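You operate a simulated robot arm through the tools that you are given. There is no shell and no other tool.

You run a simulated robot arm. Do the job below in one go: nothing can be reset, and whatever is moved stays where it is left.

JOB
Feed one piece, then move the tray to the yellow table.
Fine: the tray in the press; switch the work lamp on and push the bed in; one press of the green button, before the tray comes out; the other tray stays, the motor stays off, the black press knob stays.

Only the result counts: the job must be done as asked and must still hold three seconds after the hand-in. Knocking over, shifting, dropping, spilling or breaking anything else fails it.

ROBOT AND FRAMES
A 6-joint arm with a two-finger parallel gripper, fixed in place. Base frame: the origin is at the foot of the arm, x ahead of it, y to its left, z up. Readings come in cm, rad, newtons and seconds.
With the tool pointing down near the work surface it reaches from about 24 to 66 cm from the base axis. Its first joint turns from -1.152 to 1.152 rad. Payload 2.9 kg.
Tool frame: the origin (TCP) lies between the finger pads and is the grasp point; the fingertips stand 3 cm ahead of it; z points along the fingers, y is the line along which they close. The gripper opens to 11 cm. The fingers are 2 cm wide and 1 cm thick; the gripper's body (4.8 by 11.2 cm) begins 5.5 cm behind the TCP.
Orientation is that of the tool frame in the base frame, as [roll, pitch, yaw] about the fixed x, y, z axes, in that order (R = Rz(yaw) Ry(pitch) Rx(roll)). With the fingers straight down and closing along the base's y, the tool's x points along the base's -x, its y along +y and its z along -z.

CONTROLS
- The arm moves only by the tool arm_command. Its argument "plan" is a list of rows, each an object of numbers (a shift or turn left out is 0, a gripper value left out holds the last): "tx", "ty", "tz": the shift along the tool's x, y, z in cm; "ax", "ay", "az": the turn, a rotation vector about the tool's x, y, z in degrees; "hand": the gripper command, from -1 (fully open) to 1 (shut), values between in proportion. In form: [{"tx": .., "ty": .., "tz": .., "ax": .., "ay": .., "az": .., "hand": ..}, ...]. A call has 1 to 20 rows; each row is the pose to reach, as a shift and turn from the pose commanded when the call began, along the tool's axes at that moment. Rows are played at 5 a second. More than 5 cm and 0.15 rad between two rows, or a gripper value outside its range, and nothing of the call is played. A pose out of reach is approached as far as the arm can. The call stops where the force on the tool passes 50 N (or 10 N more than at its start, if that is more) or the arm is blocked; 0.2 s more then pass. The fingers move at their own pace (about 10.8 cm/s each) and stop on an object; they squeeze with about 29 N. The grip force told is the motor's: it shows also when the fingers shut on nothing. Time passes only in rows, and 0.2 s behind the last, so rows that repeat a pose let the fingers close. The reply holds the time, the measured pose of the TCP, the force on the tool along the base axes, the opening and the grip force, in the units named above and with some noise, with the torque about the TCP (base axes, N m) and any sound that the robot's microphone picked up.
- Cameras (640 x 400 px; columns grow to the right, rows downward): "scene" is fixed at [7.06, 41.96, 141.73]; the picture's right is [-0.83, -0.56, 0.00], its down [-0.15, 0.22, -0.96] and it looks along [0.54, -0.80, -0.27] (base axes); focal length 281 px, centre (320, 200). "wrist" rides on the gripper at [7.3, 1.7, -10.3] in the tool frame; the picture's right is [-0.23, 0.97, 0.00], its down [-0.76, -0.18, -0.62] and it looks along [-0.61, -0.14, 0.78] (tool axes); focal length 222 px, centre (320, 200).
- get_image(camera): a new picture of that camera. It takes no simulated time.
- probe_pixels(camera, pixels): there is no depth. For up to 12 entries [column, row, z] of the newest picture of that camera ("zoom" is the newest enlarged one), the place [x, y] in the base frame at which the ray of that pixel passes the height z, good to about 0.3 cm. It takes no simulated time.
- enlarge(camera, box): a new picture of the part [left, top, right, bottom] of that camera's present view, enlarged. It takes no simulated time.
- hand_in(): hands the job in; it is judged then, once.

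Open the gripper and draw the arm clear of the work before you hand the job in, unless the task says otherwise.

The tools are called after "Request:" as name(argument=value, ...) on one line, values as JSON. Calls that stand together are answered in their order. arm_command: Moves the arm, as the interface text tells. Its arguments: {"type":"object","properties":{"plan":{"type":"array","items":{"type":"object","properties":{"tx":{"type":"number"},"ty":{"type":"number"},"tz":{"type":"number"},"ax":{"type":"number"},"ay":{"type":"number"},"az":{"type":"number"},"hand":{"type":"number"}}}}},"required":["plan"]} The other tools are called the same way: get_image (camera) takes a picture; probe_pixels (camera, pixels) gives the place at which the rays of pixels pass given heights; enlarge (camera, box) takes an enlarged picture of a part of a camera's view; hand_in () hands the job in.

At the start:

```text
t: 0.0
eef_pos: [28.71, -13.32, 135.92]
tool_rot: [-3.14, 0.002, -3.141]
ft_force: [-0.6, -0.3, 0.4]
ft_torque: [0.01, -0.02, -0.04]
opening: 10.98
grip_force: 0.1
```

scene: 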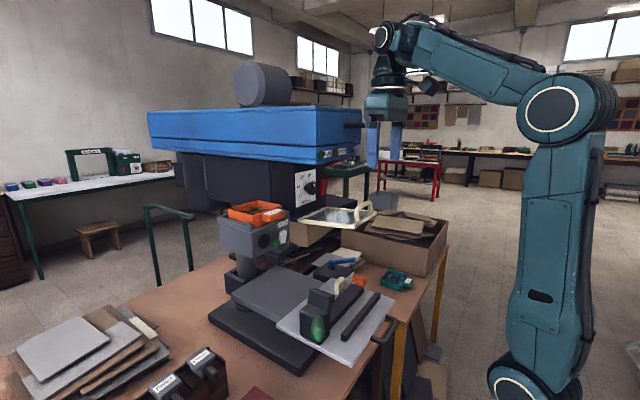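
wrist: 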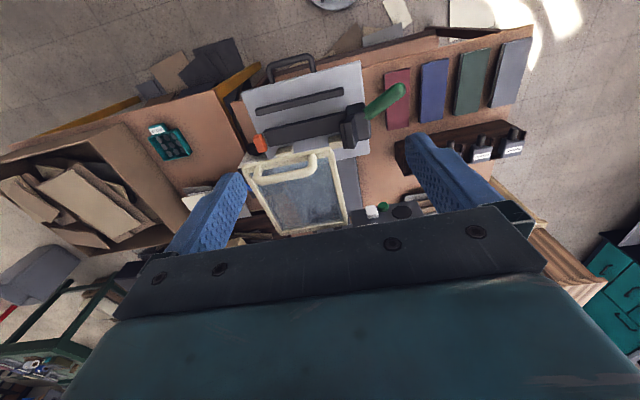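

The start pictures show a press-like machine with a blue head, a cream-framed tray at about (340,215) in the scene, and a workbench. I take fresh enlarged pictures to understand the parts.

Request:
enlarge(camera="scene", box=[200, 150, 460, 400])

Request:
enlarge(camera="wrist", box=[120, 20, 540, 260])

Request:
enlarge(camera="scene", box=[0, 100, 220, 400])

Request:
enlarge(camera="scene", box=[280, 60, 480, 260])

```text
1.60 times, centred on (330, 275) of scene
```

zoom: 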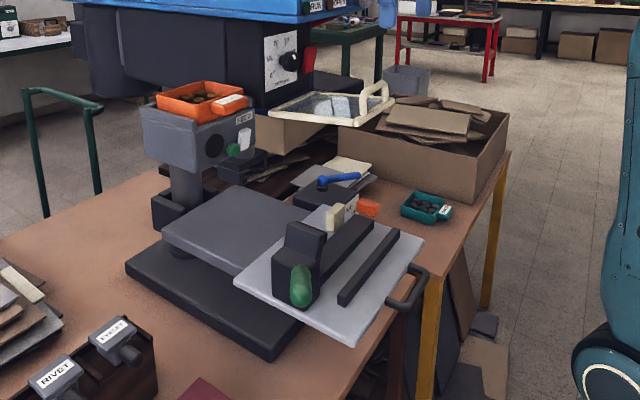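

```text
1.52 times, centred on (330, 140) of wrist
```

zoom: 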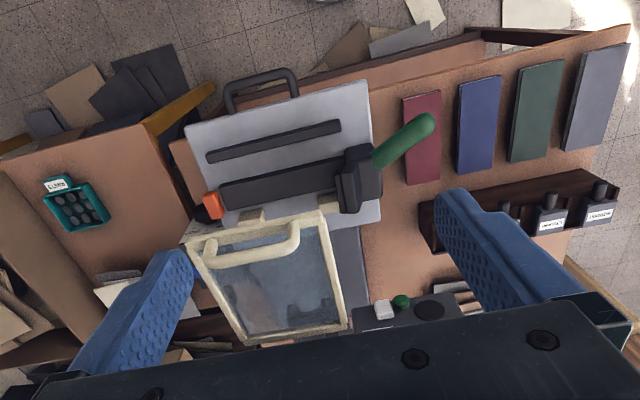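

```text
1.33 times, centred on (110, 250) of scene
```

zoom: 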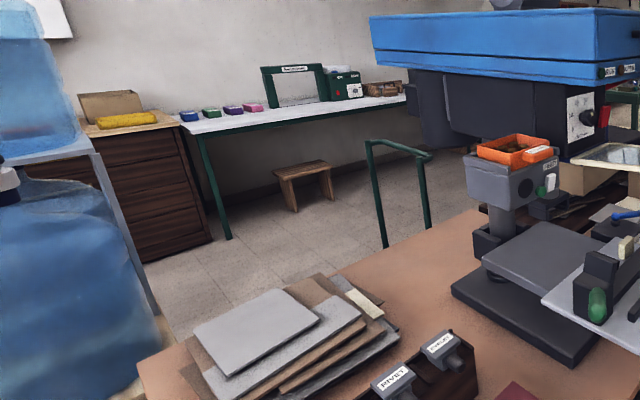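

```text
2.00 times, centred on (380, 160) of scene
```

zoom: 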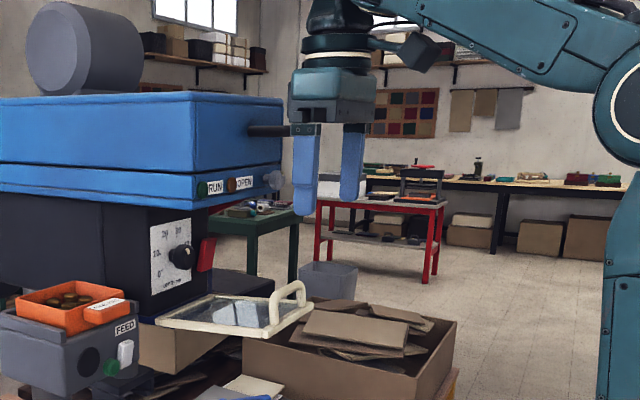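

The grey feeder head with white switch and green button triangulates to about (52,-8,113), and the bench is about z=76. I draw back a little and tilt the wrist forward to look at the machine faces.

Request:
arm_command(plan=[{"tx": 2, "tz": -2}, {"tx": 3, "tz": -4, "ay": -6}, {"tx": 3, "tz": -4, "ay": -12}, {"tx": 3, "tz": -4, "ay": -18}, {"tx": 3, "tz": -4, "ay": -24}, {"tx": 3, "tz": -4, "ay": -30}])

Request:
get_image(camera="wrist")

Request:
get_image(camera="scene")

```text
t: 1.4
eef_pos: [25.84, -13.32, 140.59]
tool_rot: [3.141, 0.524, -3.142]
ft_force: [0.5, 0.6, -1.2]
ft_torque: [0.02, 0.0, -0.01]
opening: 11.02
grip_force: 0.0
out of reach, approached as far as the arm can: row 6
```

```text
taken
```

wrist: 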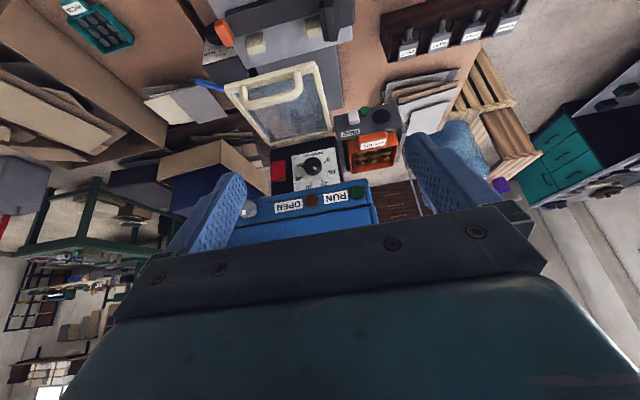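

```text
taken
```

scene: 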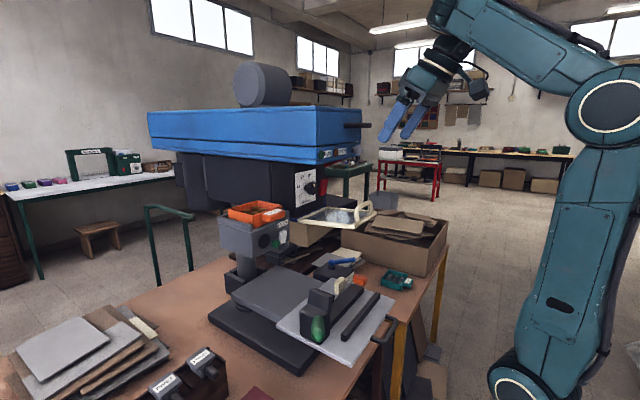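

The wrist now sees the machine front: OPEN/RUN buttons at (320,200), dial at (315,168), guard at (285,100), feeder at (370,140). I enlarge those areas.

Request:
enlarge(camera="wrist", box=[210, 60, 430, 220])

Request:
enlarge(camera="wrist", box=[0, 0, 240, 150])

Request:
enlarge(camera="wrist", box=[370, 0, 640, 200])

Request:
enlarge(camera="scene", box=[210, 130, 390, 250])

Request:
enlarge(camera="scene", box=[0, 120, 210, 240])

```text
2.50 times, centred on (320, 140) of wrist
```

zoom: 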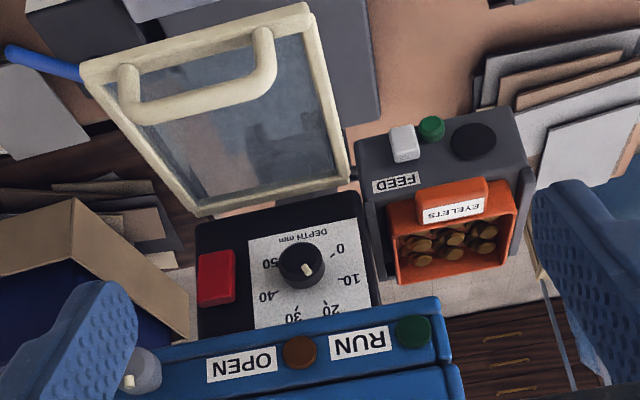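

```text
2.67 times, centred on (120, 75) of wrist
```

zoom: 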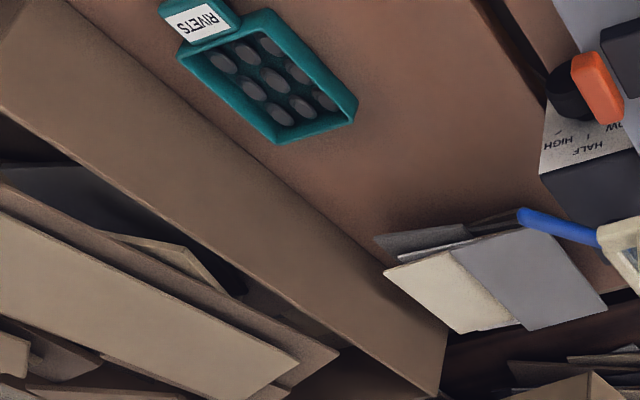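

```text
2.00 times, centred on (505, 100) of wrist
```

zoom: 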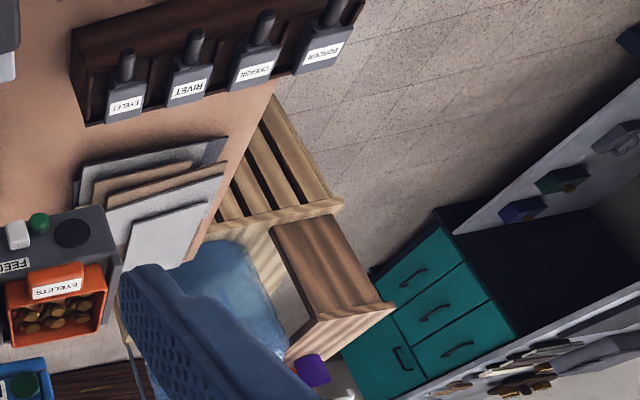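

```text
3.33 times, centred on (300, 190) of scene
```

zoom: 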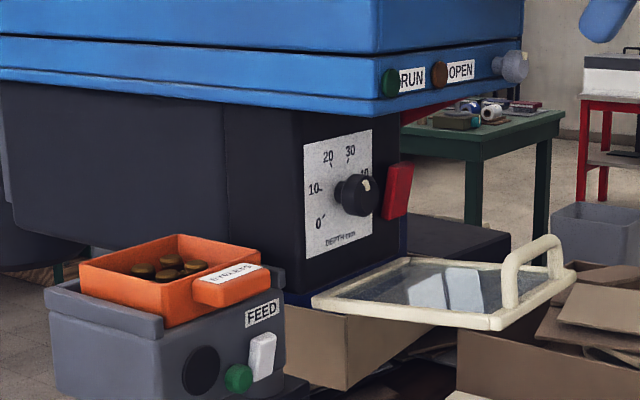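

```text
3.05 times, centred on (105, 180) of scene
```

zoom: 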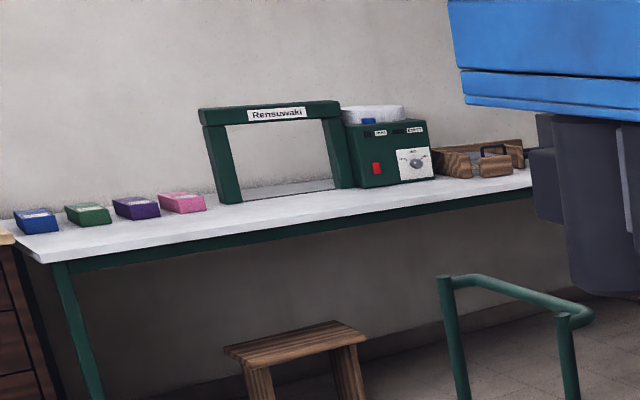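

Feeder has an EYELETS orange tray, white rocker and green button; blue press has RUN/OPEN, DEPTH knob and red switch. I probe bench points and key parts in the scene picture at a few heights.

Request:
get_image(camera="scene")

Request:
probe_pixels(camera="scene", pixels=[[397, 280, 77], [450, 250, 77], [388, 318, 77], [250, 395, 77], [135, 310, 77], [345, 262, 80], [385, 335, 77], [300, 370, 77], [208, 315, 77], [335, 345, 77], [316, 325, 80], [160, 385, 80]])

Request:
enlarge(camera="scene", box=[300, 230, 460, 400])

Request:
enlarge(camera="scene", box=[300, 240, 420, 310])

```text
taken
```

scene: 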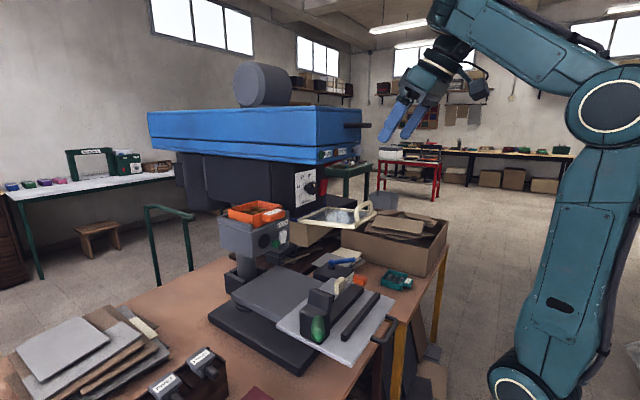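

```text
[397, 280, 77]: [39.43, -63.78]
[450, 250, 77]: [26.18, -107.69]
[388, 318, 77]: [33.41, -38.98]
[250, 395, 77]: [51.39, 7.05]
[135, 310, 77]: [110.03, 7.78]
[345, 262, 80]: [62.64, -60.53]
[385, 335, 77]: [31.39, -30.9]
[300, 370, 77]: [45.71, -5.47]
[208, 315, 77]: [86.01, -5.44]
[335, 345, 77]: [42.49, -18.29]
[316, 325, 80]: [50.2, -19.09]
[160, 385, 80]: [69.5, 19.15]
```

```text
2.35 times, centred on (380, 315) of scene
```

zoom: 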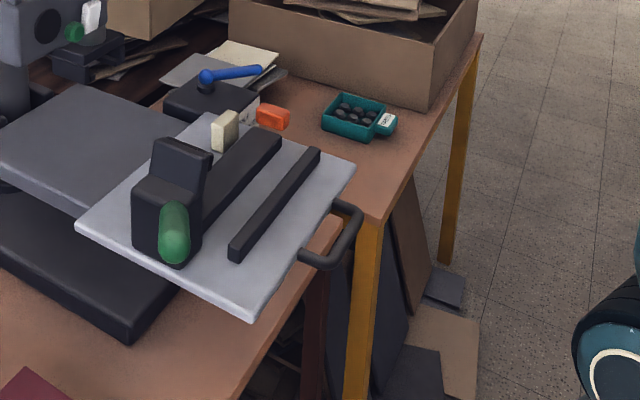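

```text
5.33 times, centred on (360, 275) of scene
```

zoom: 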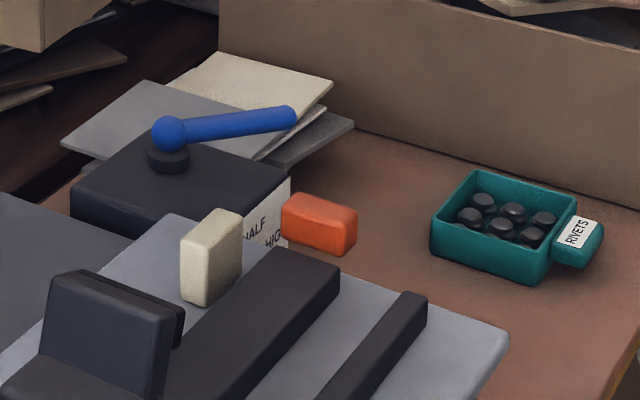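

Zooming renders in true detail, so I zoom further into the feeder, the panel, the black LOW/HALF/HIGH box and the bed from the wrist.

Request:
enlarge(camera="wrist", box=[320, 90, 420, 160])

Request:
enlarge(camera="wrist", box=[180, 0, 280, 65])

Request:
enlarge(camera="wrist", box=[230, 140, 390, 240])

Request:
enlarge(camera="wrist", box=[200, 0, 380, 112])

Request:
enlarge(camera="scene", box=[210, 200, 310, 262])

Request:
enlarge(camera="scene", box=[200, 260, 400, 385])

```text
5.71 times, centred on (370, 125) of wrist
```

zoom: 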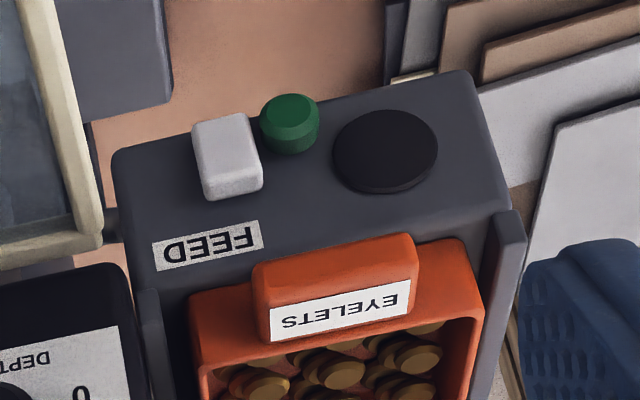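

```text
6.15 times, centred on (230, 32) of wrist
```

zoom: 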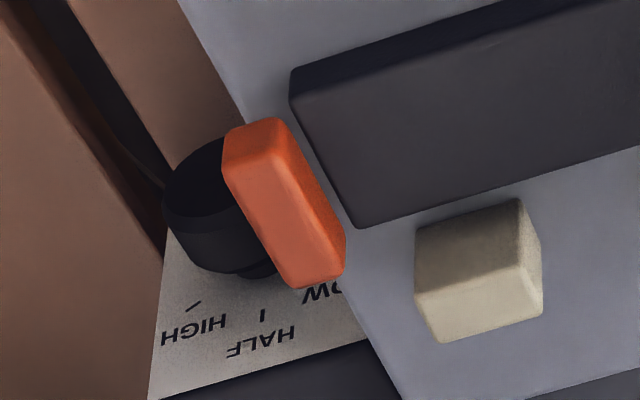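

```text
4.00 times, centred on (310, 190) of wrist
```

zoom: 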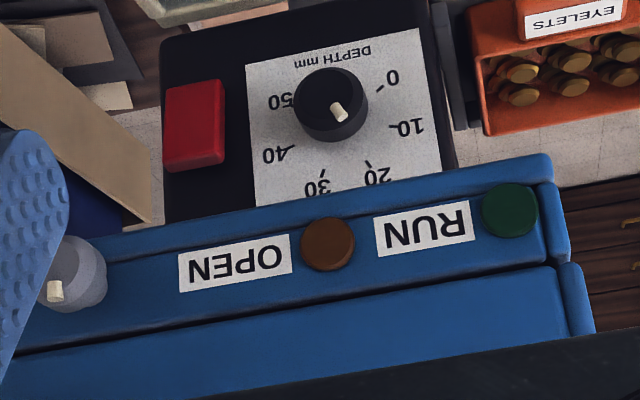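

```text
3.56 times, centred on (290, 56) of wrist
```

zoom: 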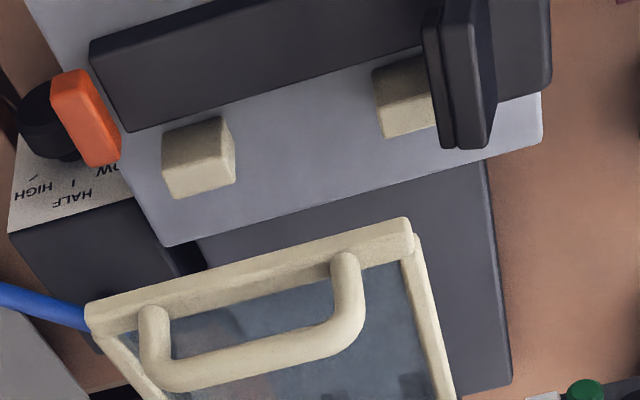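

```text
6.40 times, centred on (260, 231) of scene
```

zoom: 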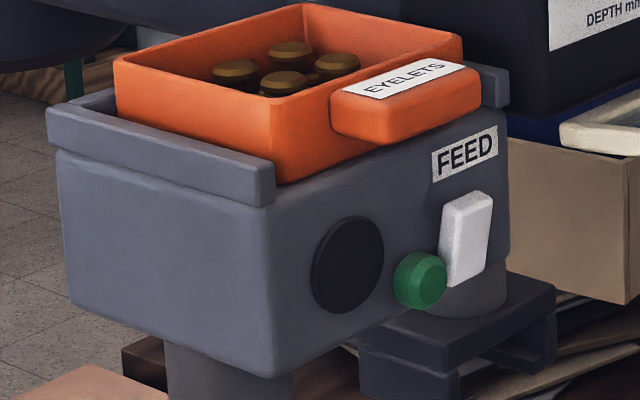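

```text
3.20 times, centred on (300, 322) of scene
```

zoom: 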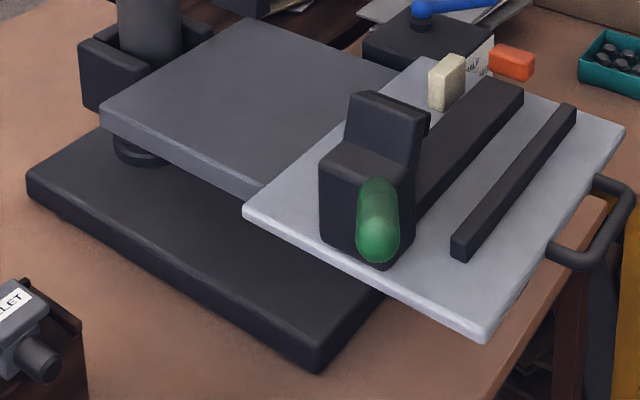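

I now know: grey knob near (41,-26,134), bed with dark handle in front, yellow-legged table to the right with the RIVETS tray. I move to the right side and yaw the wrist to view the front panels and the black box from another angle.

Request:
arm_command(plan=[{"tx": 0.7, "ty": -4, "tz": 1.2, "ax": -2.5, "az": -4.3}, {"tx": 1.4, "ty": -8, "tz": 2.4, "ax": -5, "az": -8.6}, {"tx": 2.1, "ty": -12, "tz": 3.6, "ax": -7.5, "az": -13}, {"tx": 2.8, "ty": -16, "tz": 4.8, "ax": -10, "az": -17.3}, {"tx": 3.5, "ty": -20, "tz": 6.0, "ax": -12.5, "az": -21.6}, {"tx": 4, "ty": -23, "tz": 7, "ax": -15, "az": -26}])

Request:
get_image(camera="wrist")

Request:
get_image(camera="scene")

```text
t: 2.8
eef_pos: [26.61, -33.36, 128.02]
tool_rot: [-3.111, 0.439, -2.616]
ft_force: [0.2, 0.4, 0.6]
ft_torque: [0.05, -0.01, -0.02]
opening: 11.01
grip_force: 0.1
out of reach, approached as far as the arm can: row 3, 4, 5, 6
```

```text
taken
```

wrist: 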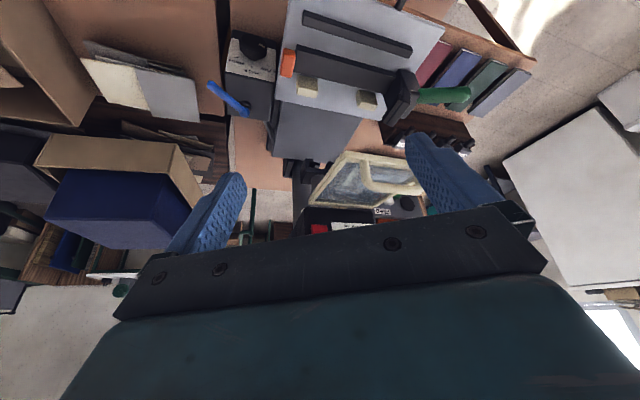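

```text
taken
```

scene: 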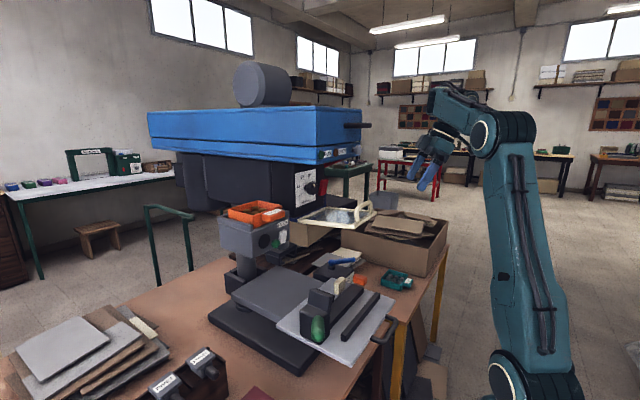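

The view now shows the black box at (250,70), the bed top, guard and part of the red switch at (318,228). I zoom into those parts.

Request:
enlarge(camera="wrist", box=[200, 20, 320, 120])

Request:
enlarge(camera="wrist", box=[260, 130, 440, 245])

Request:
enlarge(camera="wrist", box=[240, 0, 500, 160])

Request:
enlarge(camera="wrist", box=[0, 0, 260, 160])

```text
4.00 times, centred on (260, 70) of wrist
```

zoom: 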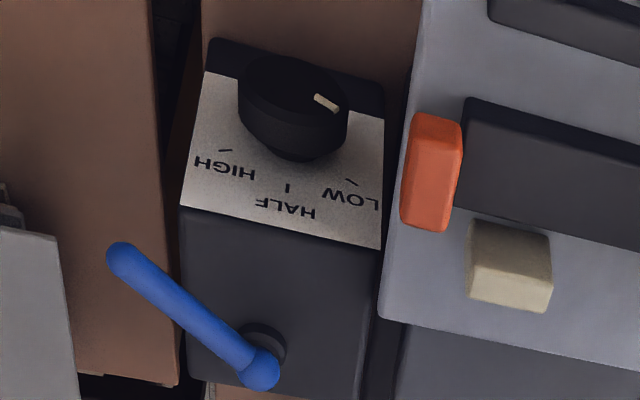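

```text
3.48 times, centred on (350, 188) of wrist
```

zoom: 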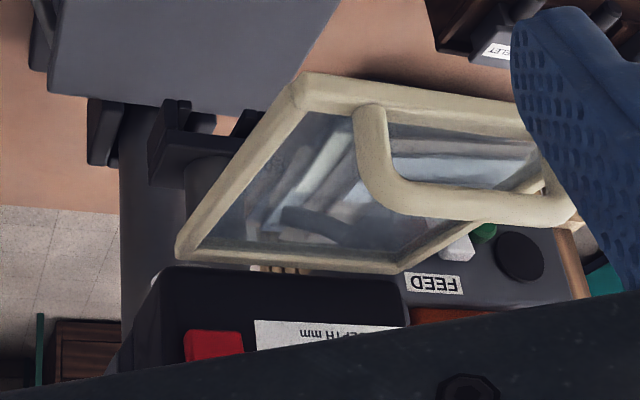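

```text
2.46 times, centred on (370, 80) of wrist
```

zoom: 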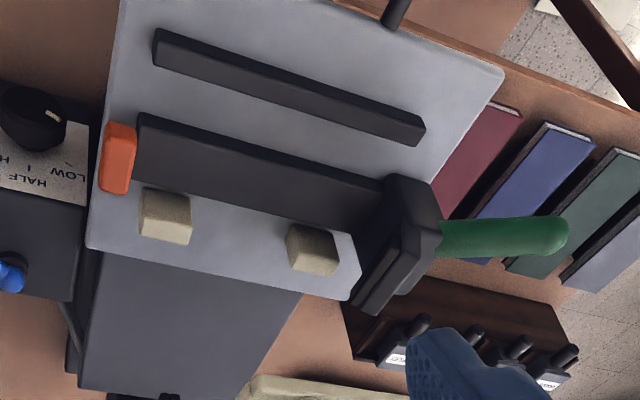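

```text
2.46 times, centred on (130, 80) of wrist
```

zoom: 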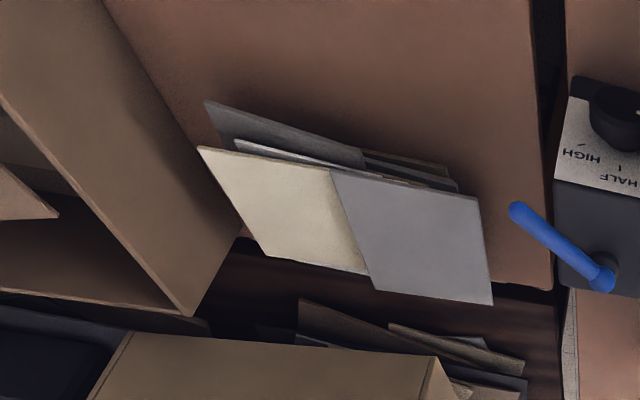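

The black box is a separate unit (LOW/HALF/HIGH knob, blue lever). I go back toward the middle to get the grey knob near OPEN and the front panel between the fingers for a closer look.

Request:
arm_command(plan=[{"tx": -1.5, "ty": 1.7, "tz": -0.5, "ax": 2.5, "az": 4.3}, {"tx": -3, "ty": 3.4, "tz": -1, "ax": 5, "az": 8.6}, {"tx": -4.4, "ty": 5.2, "tz": -1.5, "ax": 7.5, "az": 13}, {"tx": -5.8, "ty": 7, "tz": -2, "ax": 10, "az": 17.3}, {"tx": -7.2, "ty": 8.7, "tz": -2.5, "ax": 12.5, "az": 21.6}, {"tx": -8.7, "ty": 10.4, "tz": -3, "ax": 15, "az": 26}])

Request:
get_image(camera="wrist")

```text
t: 4.2
eef_pos: [27.23, -21.66, 138.09]
tool_rot: [-3.072, 0.459, -3.123]
ft_force: [1.1, 0.0, -0.1]
ft_torque: [0.0, 0.02, 0.01]
opening: 11.02
grip_force: 0.1
out of reach, approached as far as the arm can: row 1, 2, 3, 4, 5, 6
```

```text
taken
```

wrist: 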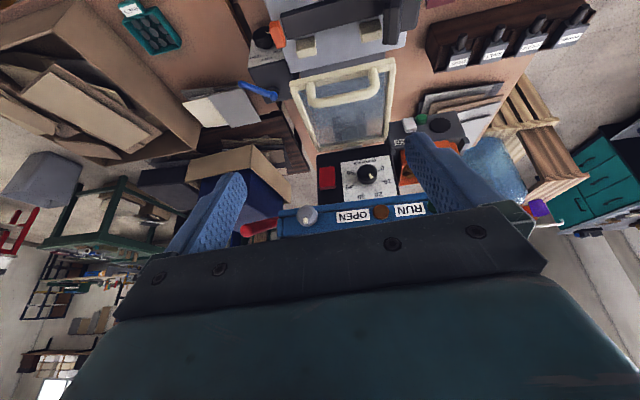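

The grey knob is now at (308,215), with a red item at (258,227) beside it. I zoom in.

Request:
enlarge(camera="wrist", box=[230, 195, 330, 245])

Request:
enlarge(camera="wrist", box=[300, 140, 420, 220])

Request:
enlarge(camera="scene", box=[310, 100, 390, 150])

Request:
enlarge(camera="scene", box=[310, 135, 370, 172])

```text
6.40 times, centred on (280, 220) of wrist
```

zoom: 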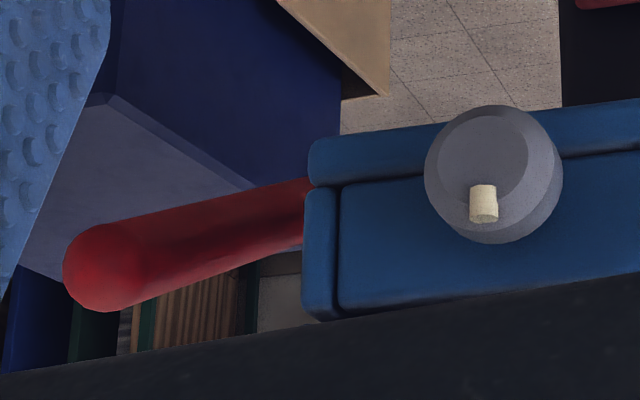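

```text
5.00 times, centred on (360, 180) of wrist
```

zoom: 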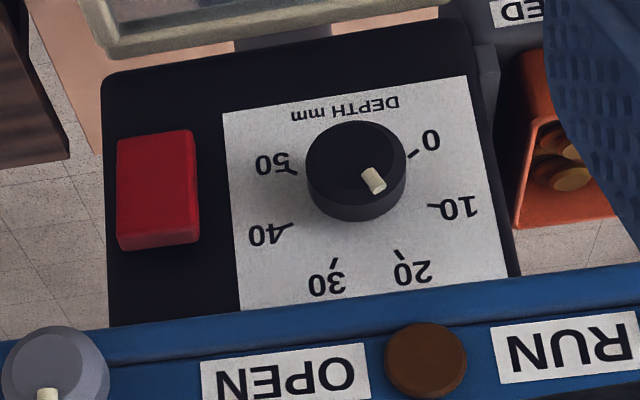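

```text
8.00 times, centred on (350, 125) of scene
```

zoom: 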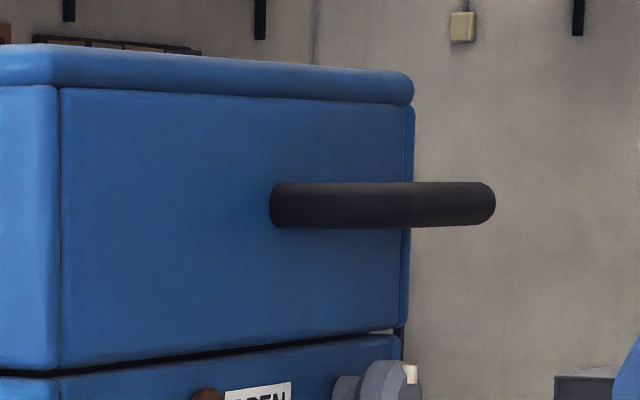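

```text
10.67 times, centred on (340, 154) of scene
```

zoom: 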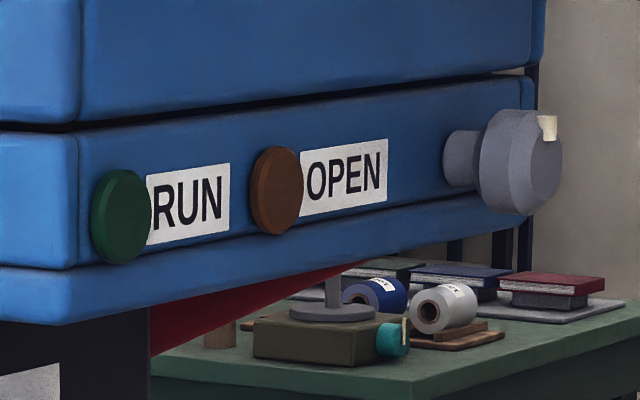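

RUN/OPEN look like unlit indicator discs, and the feeder's green piece is a real push button. To find which switch belongs to the work lamp, I move to the right front, lower, to look under the head.

Request:
arm_command(plan=[{"tx": 0.44, "ty": -3.4, "tz": 1.3, "ax": -3, "az": -6}, {"tx": 0.88, "ty": -6.7, "tz": 2.5, "ax": -6, "az": -12}, {"tx": 1.3, "ty": -10, "tz": 3.8, "ax": -9, "az": -18}, {"tx": 1.77, "ty": -13.3, "tz": 5.1, "ax": -12, "az": -24}, {"tx": 2.2, "ty": -16.7, "tz": 6.3, "ax": -15, "az": -30}, {"tx": 2.65, "ty": -20, "tz": 7.6, "ax": -17.7, "az": -35.8}])

Request:
get_image(camera="wrist")

Request:
get_image(camera="scene")

```text
t: 5.6
eef_pos: [27.09, -38.62, 126.73]
tool_rot: [-3.071, 0.392, -2.431]
ft_force: [-0.1, 0.3, 0.2]
ft_torque: [0.02, 0.03, 0.01]
opening: 11.01
grip_force: 0.0
out of reach, approached as far as the arm can: row 4, 5, 6
```

```text
taken
```

wrist: 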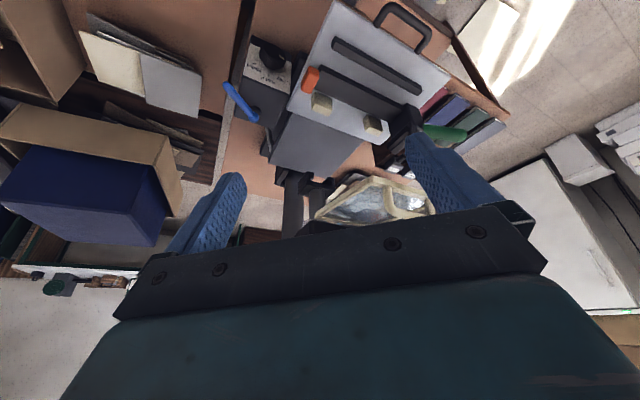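

```text
taken
```

scene: 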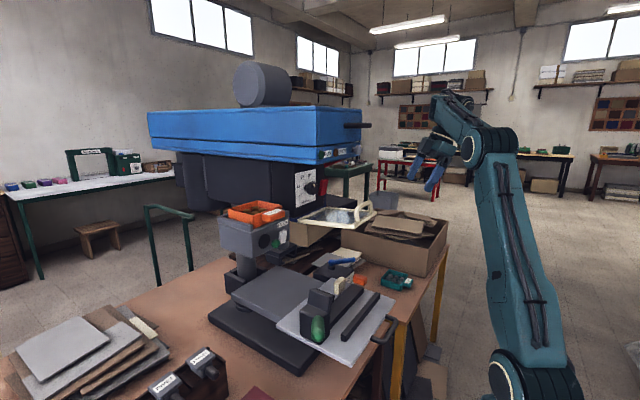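

Nothing under the head is visible yet; I lower about 17 cm and tilt further forward so the camera looks nearly level under the head.

Request:
arm_command(plan=[{"tx": 0.9, "ty": -1.05, "tz": 2.7, "ay": 0}, {"tx": 1.8, "ty": -2.1, "tz": 5.4, "ay": -4}, {"tx": 2.7, "ty": -3.15, "tz": 8.1, "ay": -10}, {"tx": 3.6, "ty": -4.2, "tz": 10.8, "ay": -16}, {"tx": 4.5, "ty": -5.2, "tz": 13.5, "ay": -22}, {"tx": 5.4, "ty": -6.3, "tz": 16.1, "ay": -28}])

Request:
get_image(camera="wrist")

Request:
get_image(camera="scene")

```text
t: 7.0
eef_pos: [38.68, -43.36, 112.51]
tool_rot: [-3.085, 0.438, -2.443]
ft_force: [-0.7, 0.3, 0.0]
ft_torque: [-0.03, -0.03, 0.0]
opening: 10.97
grip_force: 0.0
out of reach, approached as far as the arm can: row 2, 3, 4, 5, 6
```

```text
taken
```

wrist: 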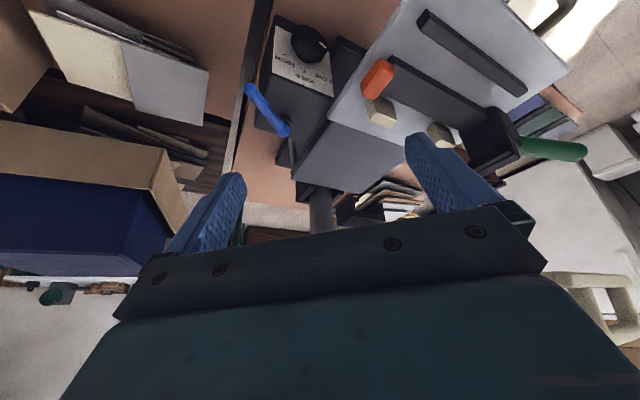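

```text
taken
```

scene: 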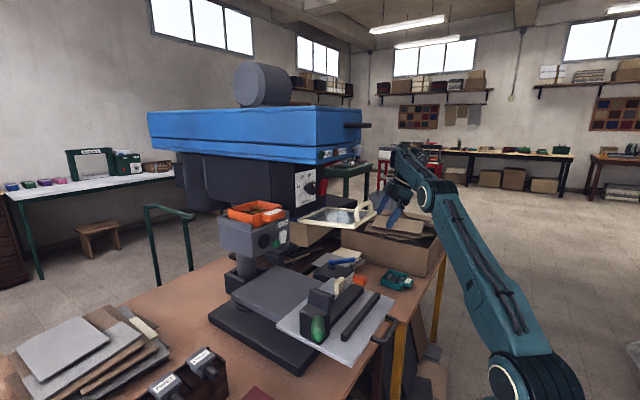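

The tilt is limited here, but the black box and bed are closer now. I zoom in on them and on the column area.

Request:
enlarge(camera="wrist", box=[230, 10, 350, 150])

Request:
enlarge(camera="wrist", box=[230, 120, 450, 240])

Request:
enlarge(camera="wrist", box=[320, 0, 600, 180])

```text
2.86 times, centred on (290, 80) of wrist
```

zoom: 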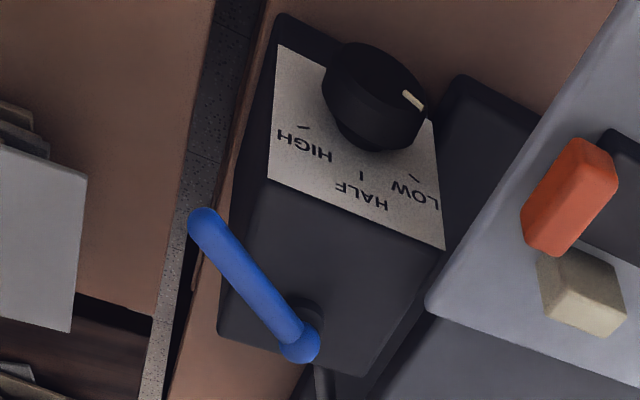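

```text
2.91 times, centred on (340, 180) of wrist
```

zoom: 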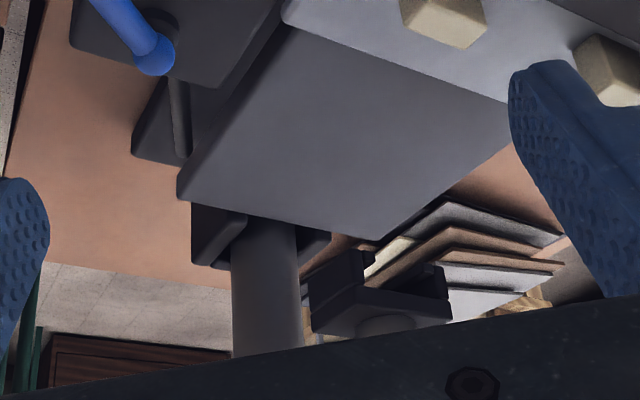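

```text
2.22 times, centred on (460, 90) of wrist
```

zoom: 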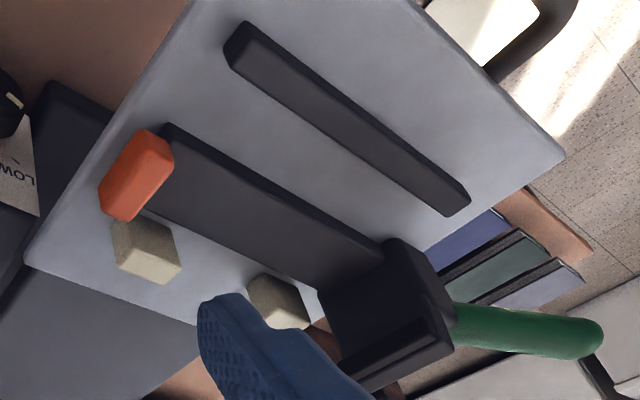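

The lower area shows the bed, vise and box, but no lamp in view. I retreat up and back toward the middle, reducing the tilt, to get a good frontal view of the feeder.

Request:
arm_command(plan=[{"tx": -0.2, "ty": 1.8, "tz": -2.5, "ay": 4}, {"tx": -0.4, "ty": 3.6, "tz": -5.1, "ay": 8}, {"tx": -0.7, "ty": 5.3, "tz": -7.6, "ay": 12}, {"tx": -0.9, "ty": 7.1, "tz": -10.2, "ay": 16}, {"tx": -1.2, "ty": 8.85, "tz": -12.7, "ay": 20}])

```text
t: 8.2
eef_pos: [29.31, -38.75, 124.3]
tool_rot: [-3.092, 0.087, -2.461]
ft_force: [0.9, -1.2, 0.5]
ft_torque: [-0.03, 0.01, 0.04]
opening: 10.98
grip_force: 0.1
```

The commanded pose follows the measured one, so I can plan from readings. I now move to about (28,-21,136) with the yaw turned back to straight.

Request:
arm_command(plan=[{"tx": -2.2, "ty": 2.9, "tz": -2.1, "ax": 0.7, "az": 7.7}, {"tx": -4.4, "ty": 5.8, "tz": -4.2, "ax": 1.4, "az": 15.4}, {"tx": -6.6, "ty": 8.7, "tz": -6.3, "ax": 2.1, "az": 23.1}, {"tx": -8.9, "ty": 11.6, "tz": -8.4, "ax": 2.8, "az": 30.8}, {"tx": -11.1, "ty": 14.5, "tz": -10.5, "ax": 3.4, "az": 38.5}])

```text
t: 9.4
eef_pos: [27.94, -20.85, 134.69]
tool_rot: [-3.102, 0.118, -3.136]
ft_force: [0.5, 0.9, -0.1]
ft_torque: [-0.01, 0.01, 0.0]
opening: 11.02
grip_force: 0.1
```

At (27.9,-20.9,134.7). Next I shift left to about y=-3 with 20° forward tilt so the feeder front falls in the middle of the wrist view.

Request:
arm_command(plan=[{"tx": -0.4, "ty": 4.5, "tz": 1, "ax": 0.6, "ay": -3}, {"tx": -0.8, "ty": 9, "tz": 2.1, "ax": 1.2, "ay": -6}, {"tx": -1.1, "ty": 13.5, "tz": 3.2, "ax": 1.7, "ay": -9}, {"tx": -1.5, "ty": 18, "tz": 4.2, "ax": 2.3, "ay": -13}])

Request:
get_image(camera="wrist")

Request:
get_image(camera="scene")

```text
t: 10.4
eef_pos: [29.67, -3.22, 130.04]
tool_rot: [-3.018, 0.333, -3.018]
ft_force: [1.2, 4.0, 0.7]
ft_torque: [-0.21, 0.08, -0.18]
opening: 11.02
grip_force: 0.0
out of reach, approached as far as the arm can: row 3
```

```text
taken
```

wrist: 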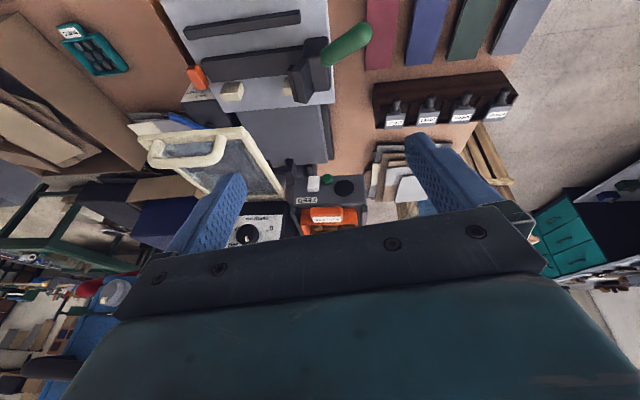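

```text
taken
```

scene: 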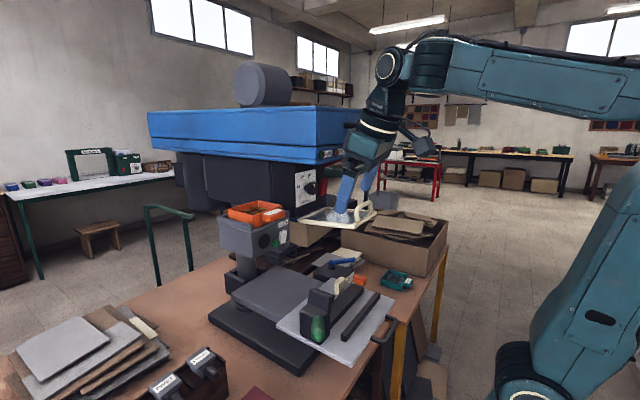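

The reading shows a small 4 N side force and a slight twist; a black rod is at (50,370) in the wrist picture near the gripper body. I zoom in to check for contact.

Request:
enlarge(camera="wrist", box=[0, 240, 200, 400])

Request:
enlarge(camera="scene", box=[310, 60, 450, 240])

Request:
enlarge(camera="wrist", box=[270, 150, 400, 240])

```text
2.50 times, centred on (100, 320) of wrist
```

zoom: 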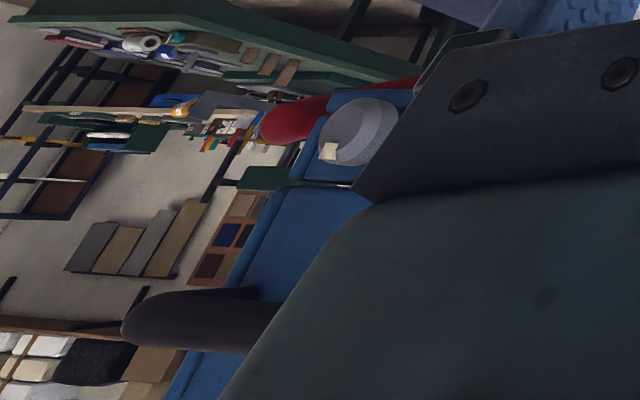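

```text
2.22 times, centred on (380, 150) of scene
```

zoom: 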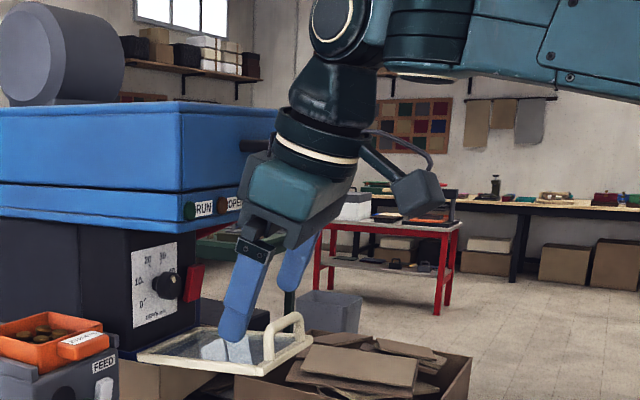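

```text
4.44 times, centred on (335, 195) of wrist
```

zoom: 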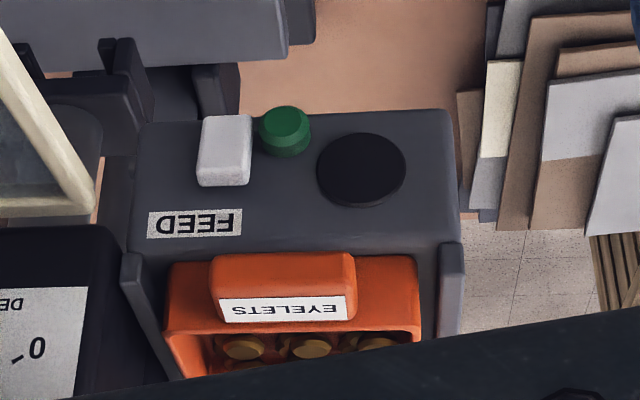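

Triangulation puts the black rod tip at about (38.5,-28,140.6), well away from the gripper, so it is likely just settling. I hold still for a moment to recheck the readings.

Request:
arm_command(plan=[{"tx": 0}, {"tx": 0}])

Request:
get_image(camera="wrist")

Request:
enlarge(camera="wrist", box=[270, 150, 400, 240])

```text
t: 11.0
eef_pos: [29.77, -2.92, 130.07]
tool_rot: [-3.058, 0.346, -3.122]
ft_force: [0.0, -0.6, 0.8]
ft_torque: [-0.02, -0.01, 0.0]
opening: 10.98
grip_force: 0.0
```

```text
taken
```

wrist: 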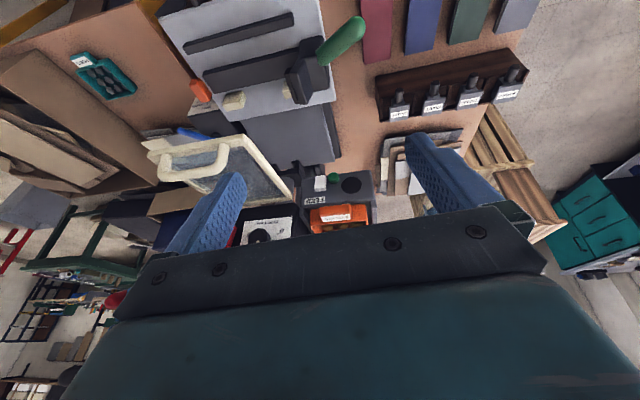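

```text
4.44 times, centred on (335, 195) of wrist
```

zoom: 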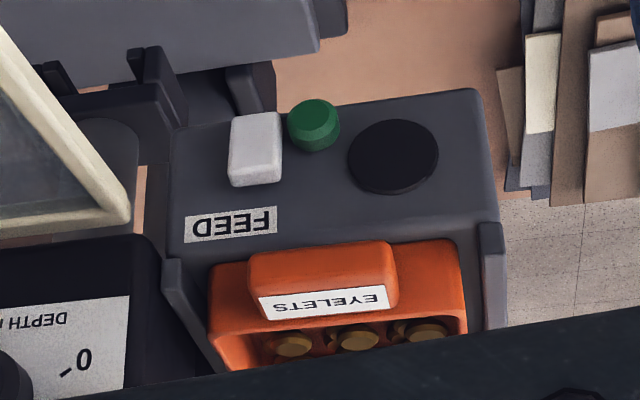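

Forces are back to zero. Now I probe feature rays in this zoom (button, rocker, feeder corners, tray tab) at two heights each to combine with the scene view.

Request:
probe_pixels(camera="zoom", pixels=[[314, 120, 110], [314, 120, 116], [255, 150, 110], [255, 150, 116], [175, 132, 108], [175, 132, 114], [478, 92, 108], [478, 92, 114], [248, 256, 114], [248, 256, 122], [392, 244, 114], [392, 244, 122]])

Request:
enlarge(camera="scene", box=[215, 195, 305, 255])

```text
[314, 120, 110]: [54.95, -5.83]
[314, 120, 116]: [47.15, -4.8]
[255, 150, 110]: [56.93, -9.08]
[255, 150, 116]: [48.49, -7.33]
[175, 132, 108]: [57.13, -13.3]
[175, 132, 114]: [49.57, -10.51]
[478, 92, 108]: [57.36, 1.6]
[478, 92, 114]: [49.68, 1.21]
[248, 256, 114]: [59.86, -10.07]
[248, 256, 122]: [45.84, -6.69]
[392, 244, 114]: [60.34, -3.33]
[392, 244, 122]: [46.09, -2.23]
```

```text
6.67 times, centred on (260, 225) of scene
```

zoom: 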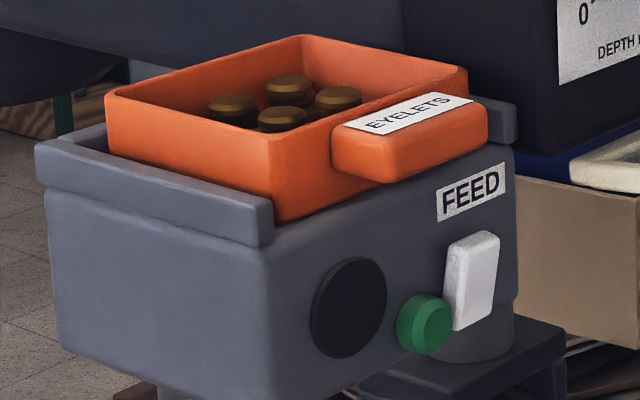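

Now I probe the same features in the scene zoom: button (428,322), rocker (475,280), tab corners and feeder corners.

Request:
probe_pixels(camera="zoom", pixels=[[428, 322, 110], [428, 322, 116], [475, 280, 110], [475, 280, 116], [275, 395, 108], [275, 395, 112], [517, 290, 108], [517, 290, 114], [383, 181, 116], [383, 181, 120], [487, 140, 116], [487, 140, 120]])

```text
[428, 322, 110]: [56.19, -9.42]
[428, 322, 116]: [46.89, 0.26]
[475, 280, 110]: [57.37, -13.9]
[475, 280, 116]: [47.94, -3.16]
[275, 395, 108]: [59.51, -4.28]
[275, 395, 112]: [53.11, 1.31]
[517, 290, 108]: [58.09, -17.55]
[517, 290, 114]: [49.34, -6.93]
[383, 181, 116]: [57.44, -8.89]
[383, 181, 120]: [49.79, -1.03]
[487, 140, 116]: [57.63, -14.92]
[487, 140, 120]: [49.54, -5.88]
```

Button front centre ≈ (52.0,-5.4,112.5), white rocker ≈ (52.35,-8.15,113.2), tray tab y -7.9…-2.6 with front x≈51.1 at z≈119; blue head corner ≈ (42,-9.2,133). I close the fingers and turn the tool to lean in from the left front, clear of the head.

Request:
arm_command(plan=[{"tx": -1.2, "ty": 0.1, "tz": 1.3, "ax": 2, "ay": -1.3, "az": 6.7, "hand": 1}, {"tx": -2.5, "ty": 0.2, "tz": 2.6, "ax": 4, "ay": -2.6, "az": 13.3, "hand": 1}, {"tx": -3.7, "ty": 0.3, "tz": 3.9, "ax": 6, "ay": -3.9, "az": 20, "hand": 1}, {"tx": -4.9, "ty": 0.35, "tz": 5.2, "ax": 8, "ay": -5.2, "az": 26.7, "hand": 1}, {"tx": -6.2, "ty": 0.4, "tz": 6.5, "ax": 10, "ay": -6.5, "az": 33.3, "hand": 1}, {"tx": -6.2, "ty": 0.4, "tz": 6.5, "ax": 10, "ay": -6.5, "az": 33.3, "hand": 1}])

Request:
get_image(camera="wrist")

Request:
get_image(camera="scene")

```text
t: 12.4
eef_pos: [37.85, -3.04, 126.07]
tool_rot: [-3.141, 0.489, 2.531]
ft_force: [-0.2, 0.2, -0.1]
ft_torque: [-0.01, -0.01, -0.01]
opening: 0.02
grip_force: 28.5
```

```text
taken
```

wrist: 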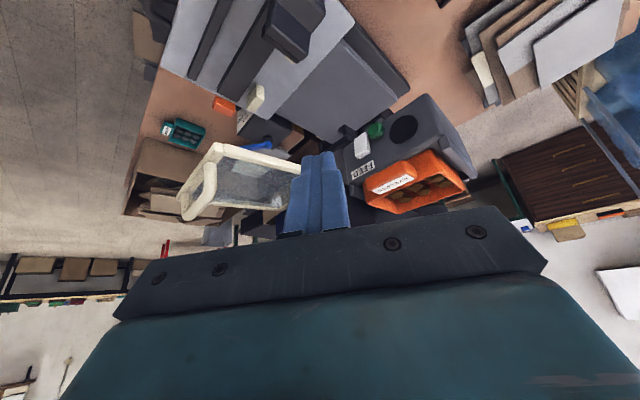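

```text
taken
```

scene: 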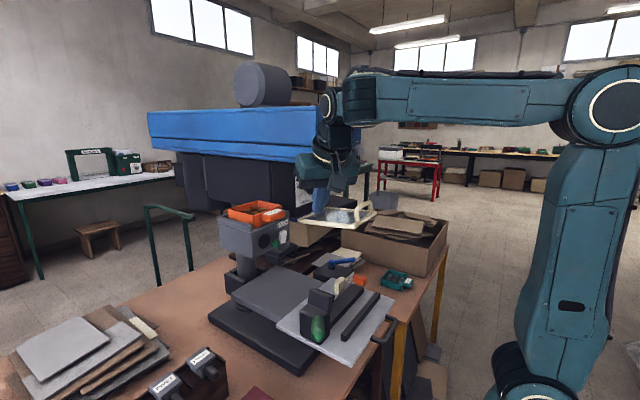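

Orientation is as wanted (p=28°, heading -35°), fingers shut. I zoom the wrist view on the feeder (390,160) for refined positions before approaching.

Request:
enlarge(camera="wrist", box=[280, 80, 500, 220])

Request:
enlarge(camera="scene", box=[260, 130, 380, 260])

```text
2.86 times, centred on (390, 150) of wrist
```

zoom: 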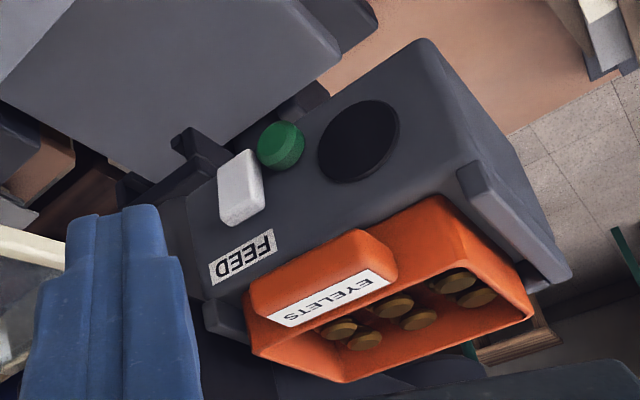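

```text
3.08 times, centred on (320, 195) of scene
```

zoom: 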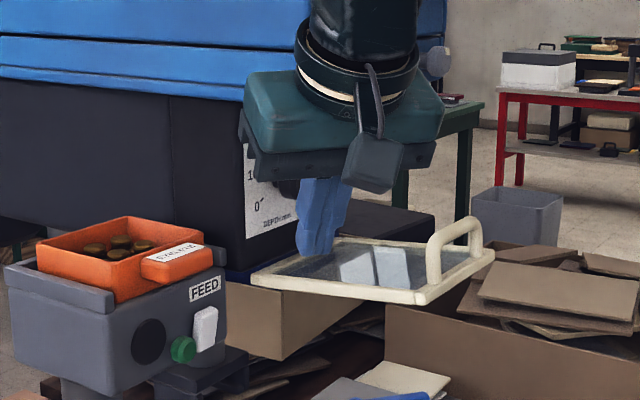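

I re-zoom the wrist view and probe rocker and button rays from this second angle to refine.

Request:
enlarge(camera="wrist", box=[320, 110, 430, 190])

```text
5.00 times, centred on (375, 150) of wrist
```

zoom: 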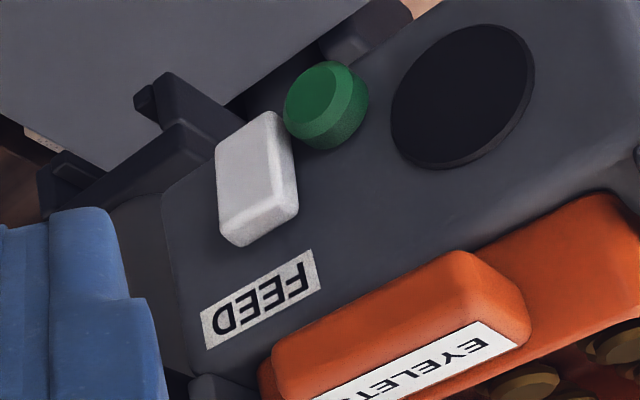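

Request:
probe_pixels(camera="zoom", pixels=[[250, 213, 112], [250, 213, 116], [246, 140, 110], [246, 140, 114], [318, 96, 110], [318, 96, 114], [272, 365, 117], [272, 365, 121], [455, 255, 117], [455, 255, 121], [460, 95, 112], [460, 95, 116]])

Request:
enlarge(camera="scene", box=[260, 210, 300, 250])

```text
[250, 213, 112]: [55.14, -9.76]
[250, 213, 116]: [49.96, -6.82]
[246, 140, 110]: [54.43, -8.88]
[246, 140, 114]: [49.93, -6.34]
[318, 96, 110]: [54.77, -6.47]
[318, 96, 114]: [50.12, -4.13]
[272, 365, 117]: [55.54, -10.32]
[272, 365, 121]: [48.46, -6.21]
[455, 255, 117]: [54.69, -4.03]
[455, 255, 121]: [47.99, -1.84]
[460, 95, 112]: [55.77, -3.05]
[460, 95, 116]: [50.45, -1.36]
```

```text
10.00 times, centred on (280, 230) of scene
```

zoom: 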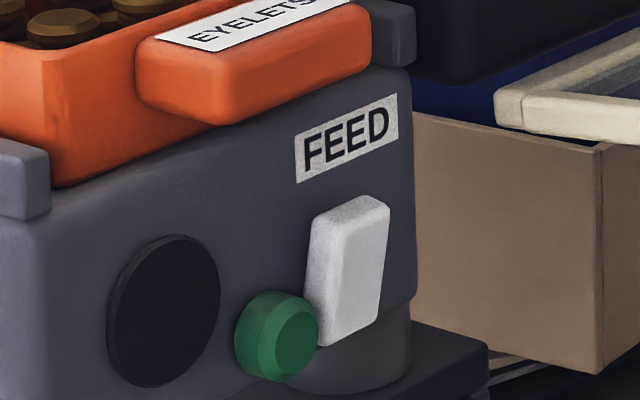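

Request:
probe_pixels(camera="zoom", pixels=[[352, 232, 112], [352, 232, 116], [333, 312, 110], [333, 312, 114], [293, 335, 110], [293, 335, 114], [370, 70, 117], [370, 70, 121], [222, 124, 117], [222, 124, 121], [165, 312, 110], [165, 312, 114]])

```text
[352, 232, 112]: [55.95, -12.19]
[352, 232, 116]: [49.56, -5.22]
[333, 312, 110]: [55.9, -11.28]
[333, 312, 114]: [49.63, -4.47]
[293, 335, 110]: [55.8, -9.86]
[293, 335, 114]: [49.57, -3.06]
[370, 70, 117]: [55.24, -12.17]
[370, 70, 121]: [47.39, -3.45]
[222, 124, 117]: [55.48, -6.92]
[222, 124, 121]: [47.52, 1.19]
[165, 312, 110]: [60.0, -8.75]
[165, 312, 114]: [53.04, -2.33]
```

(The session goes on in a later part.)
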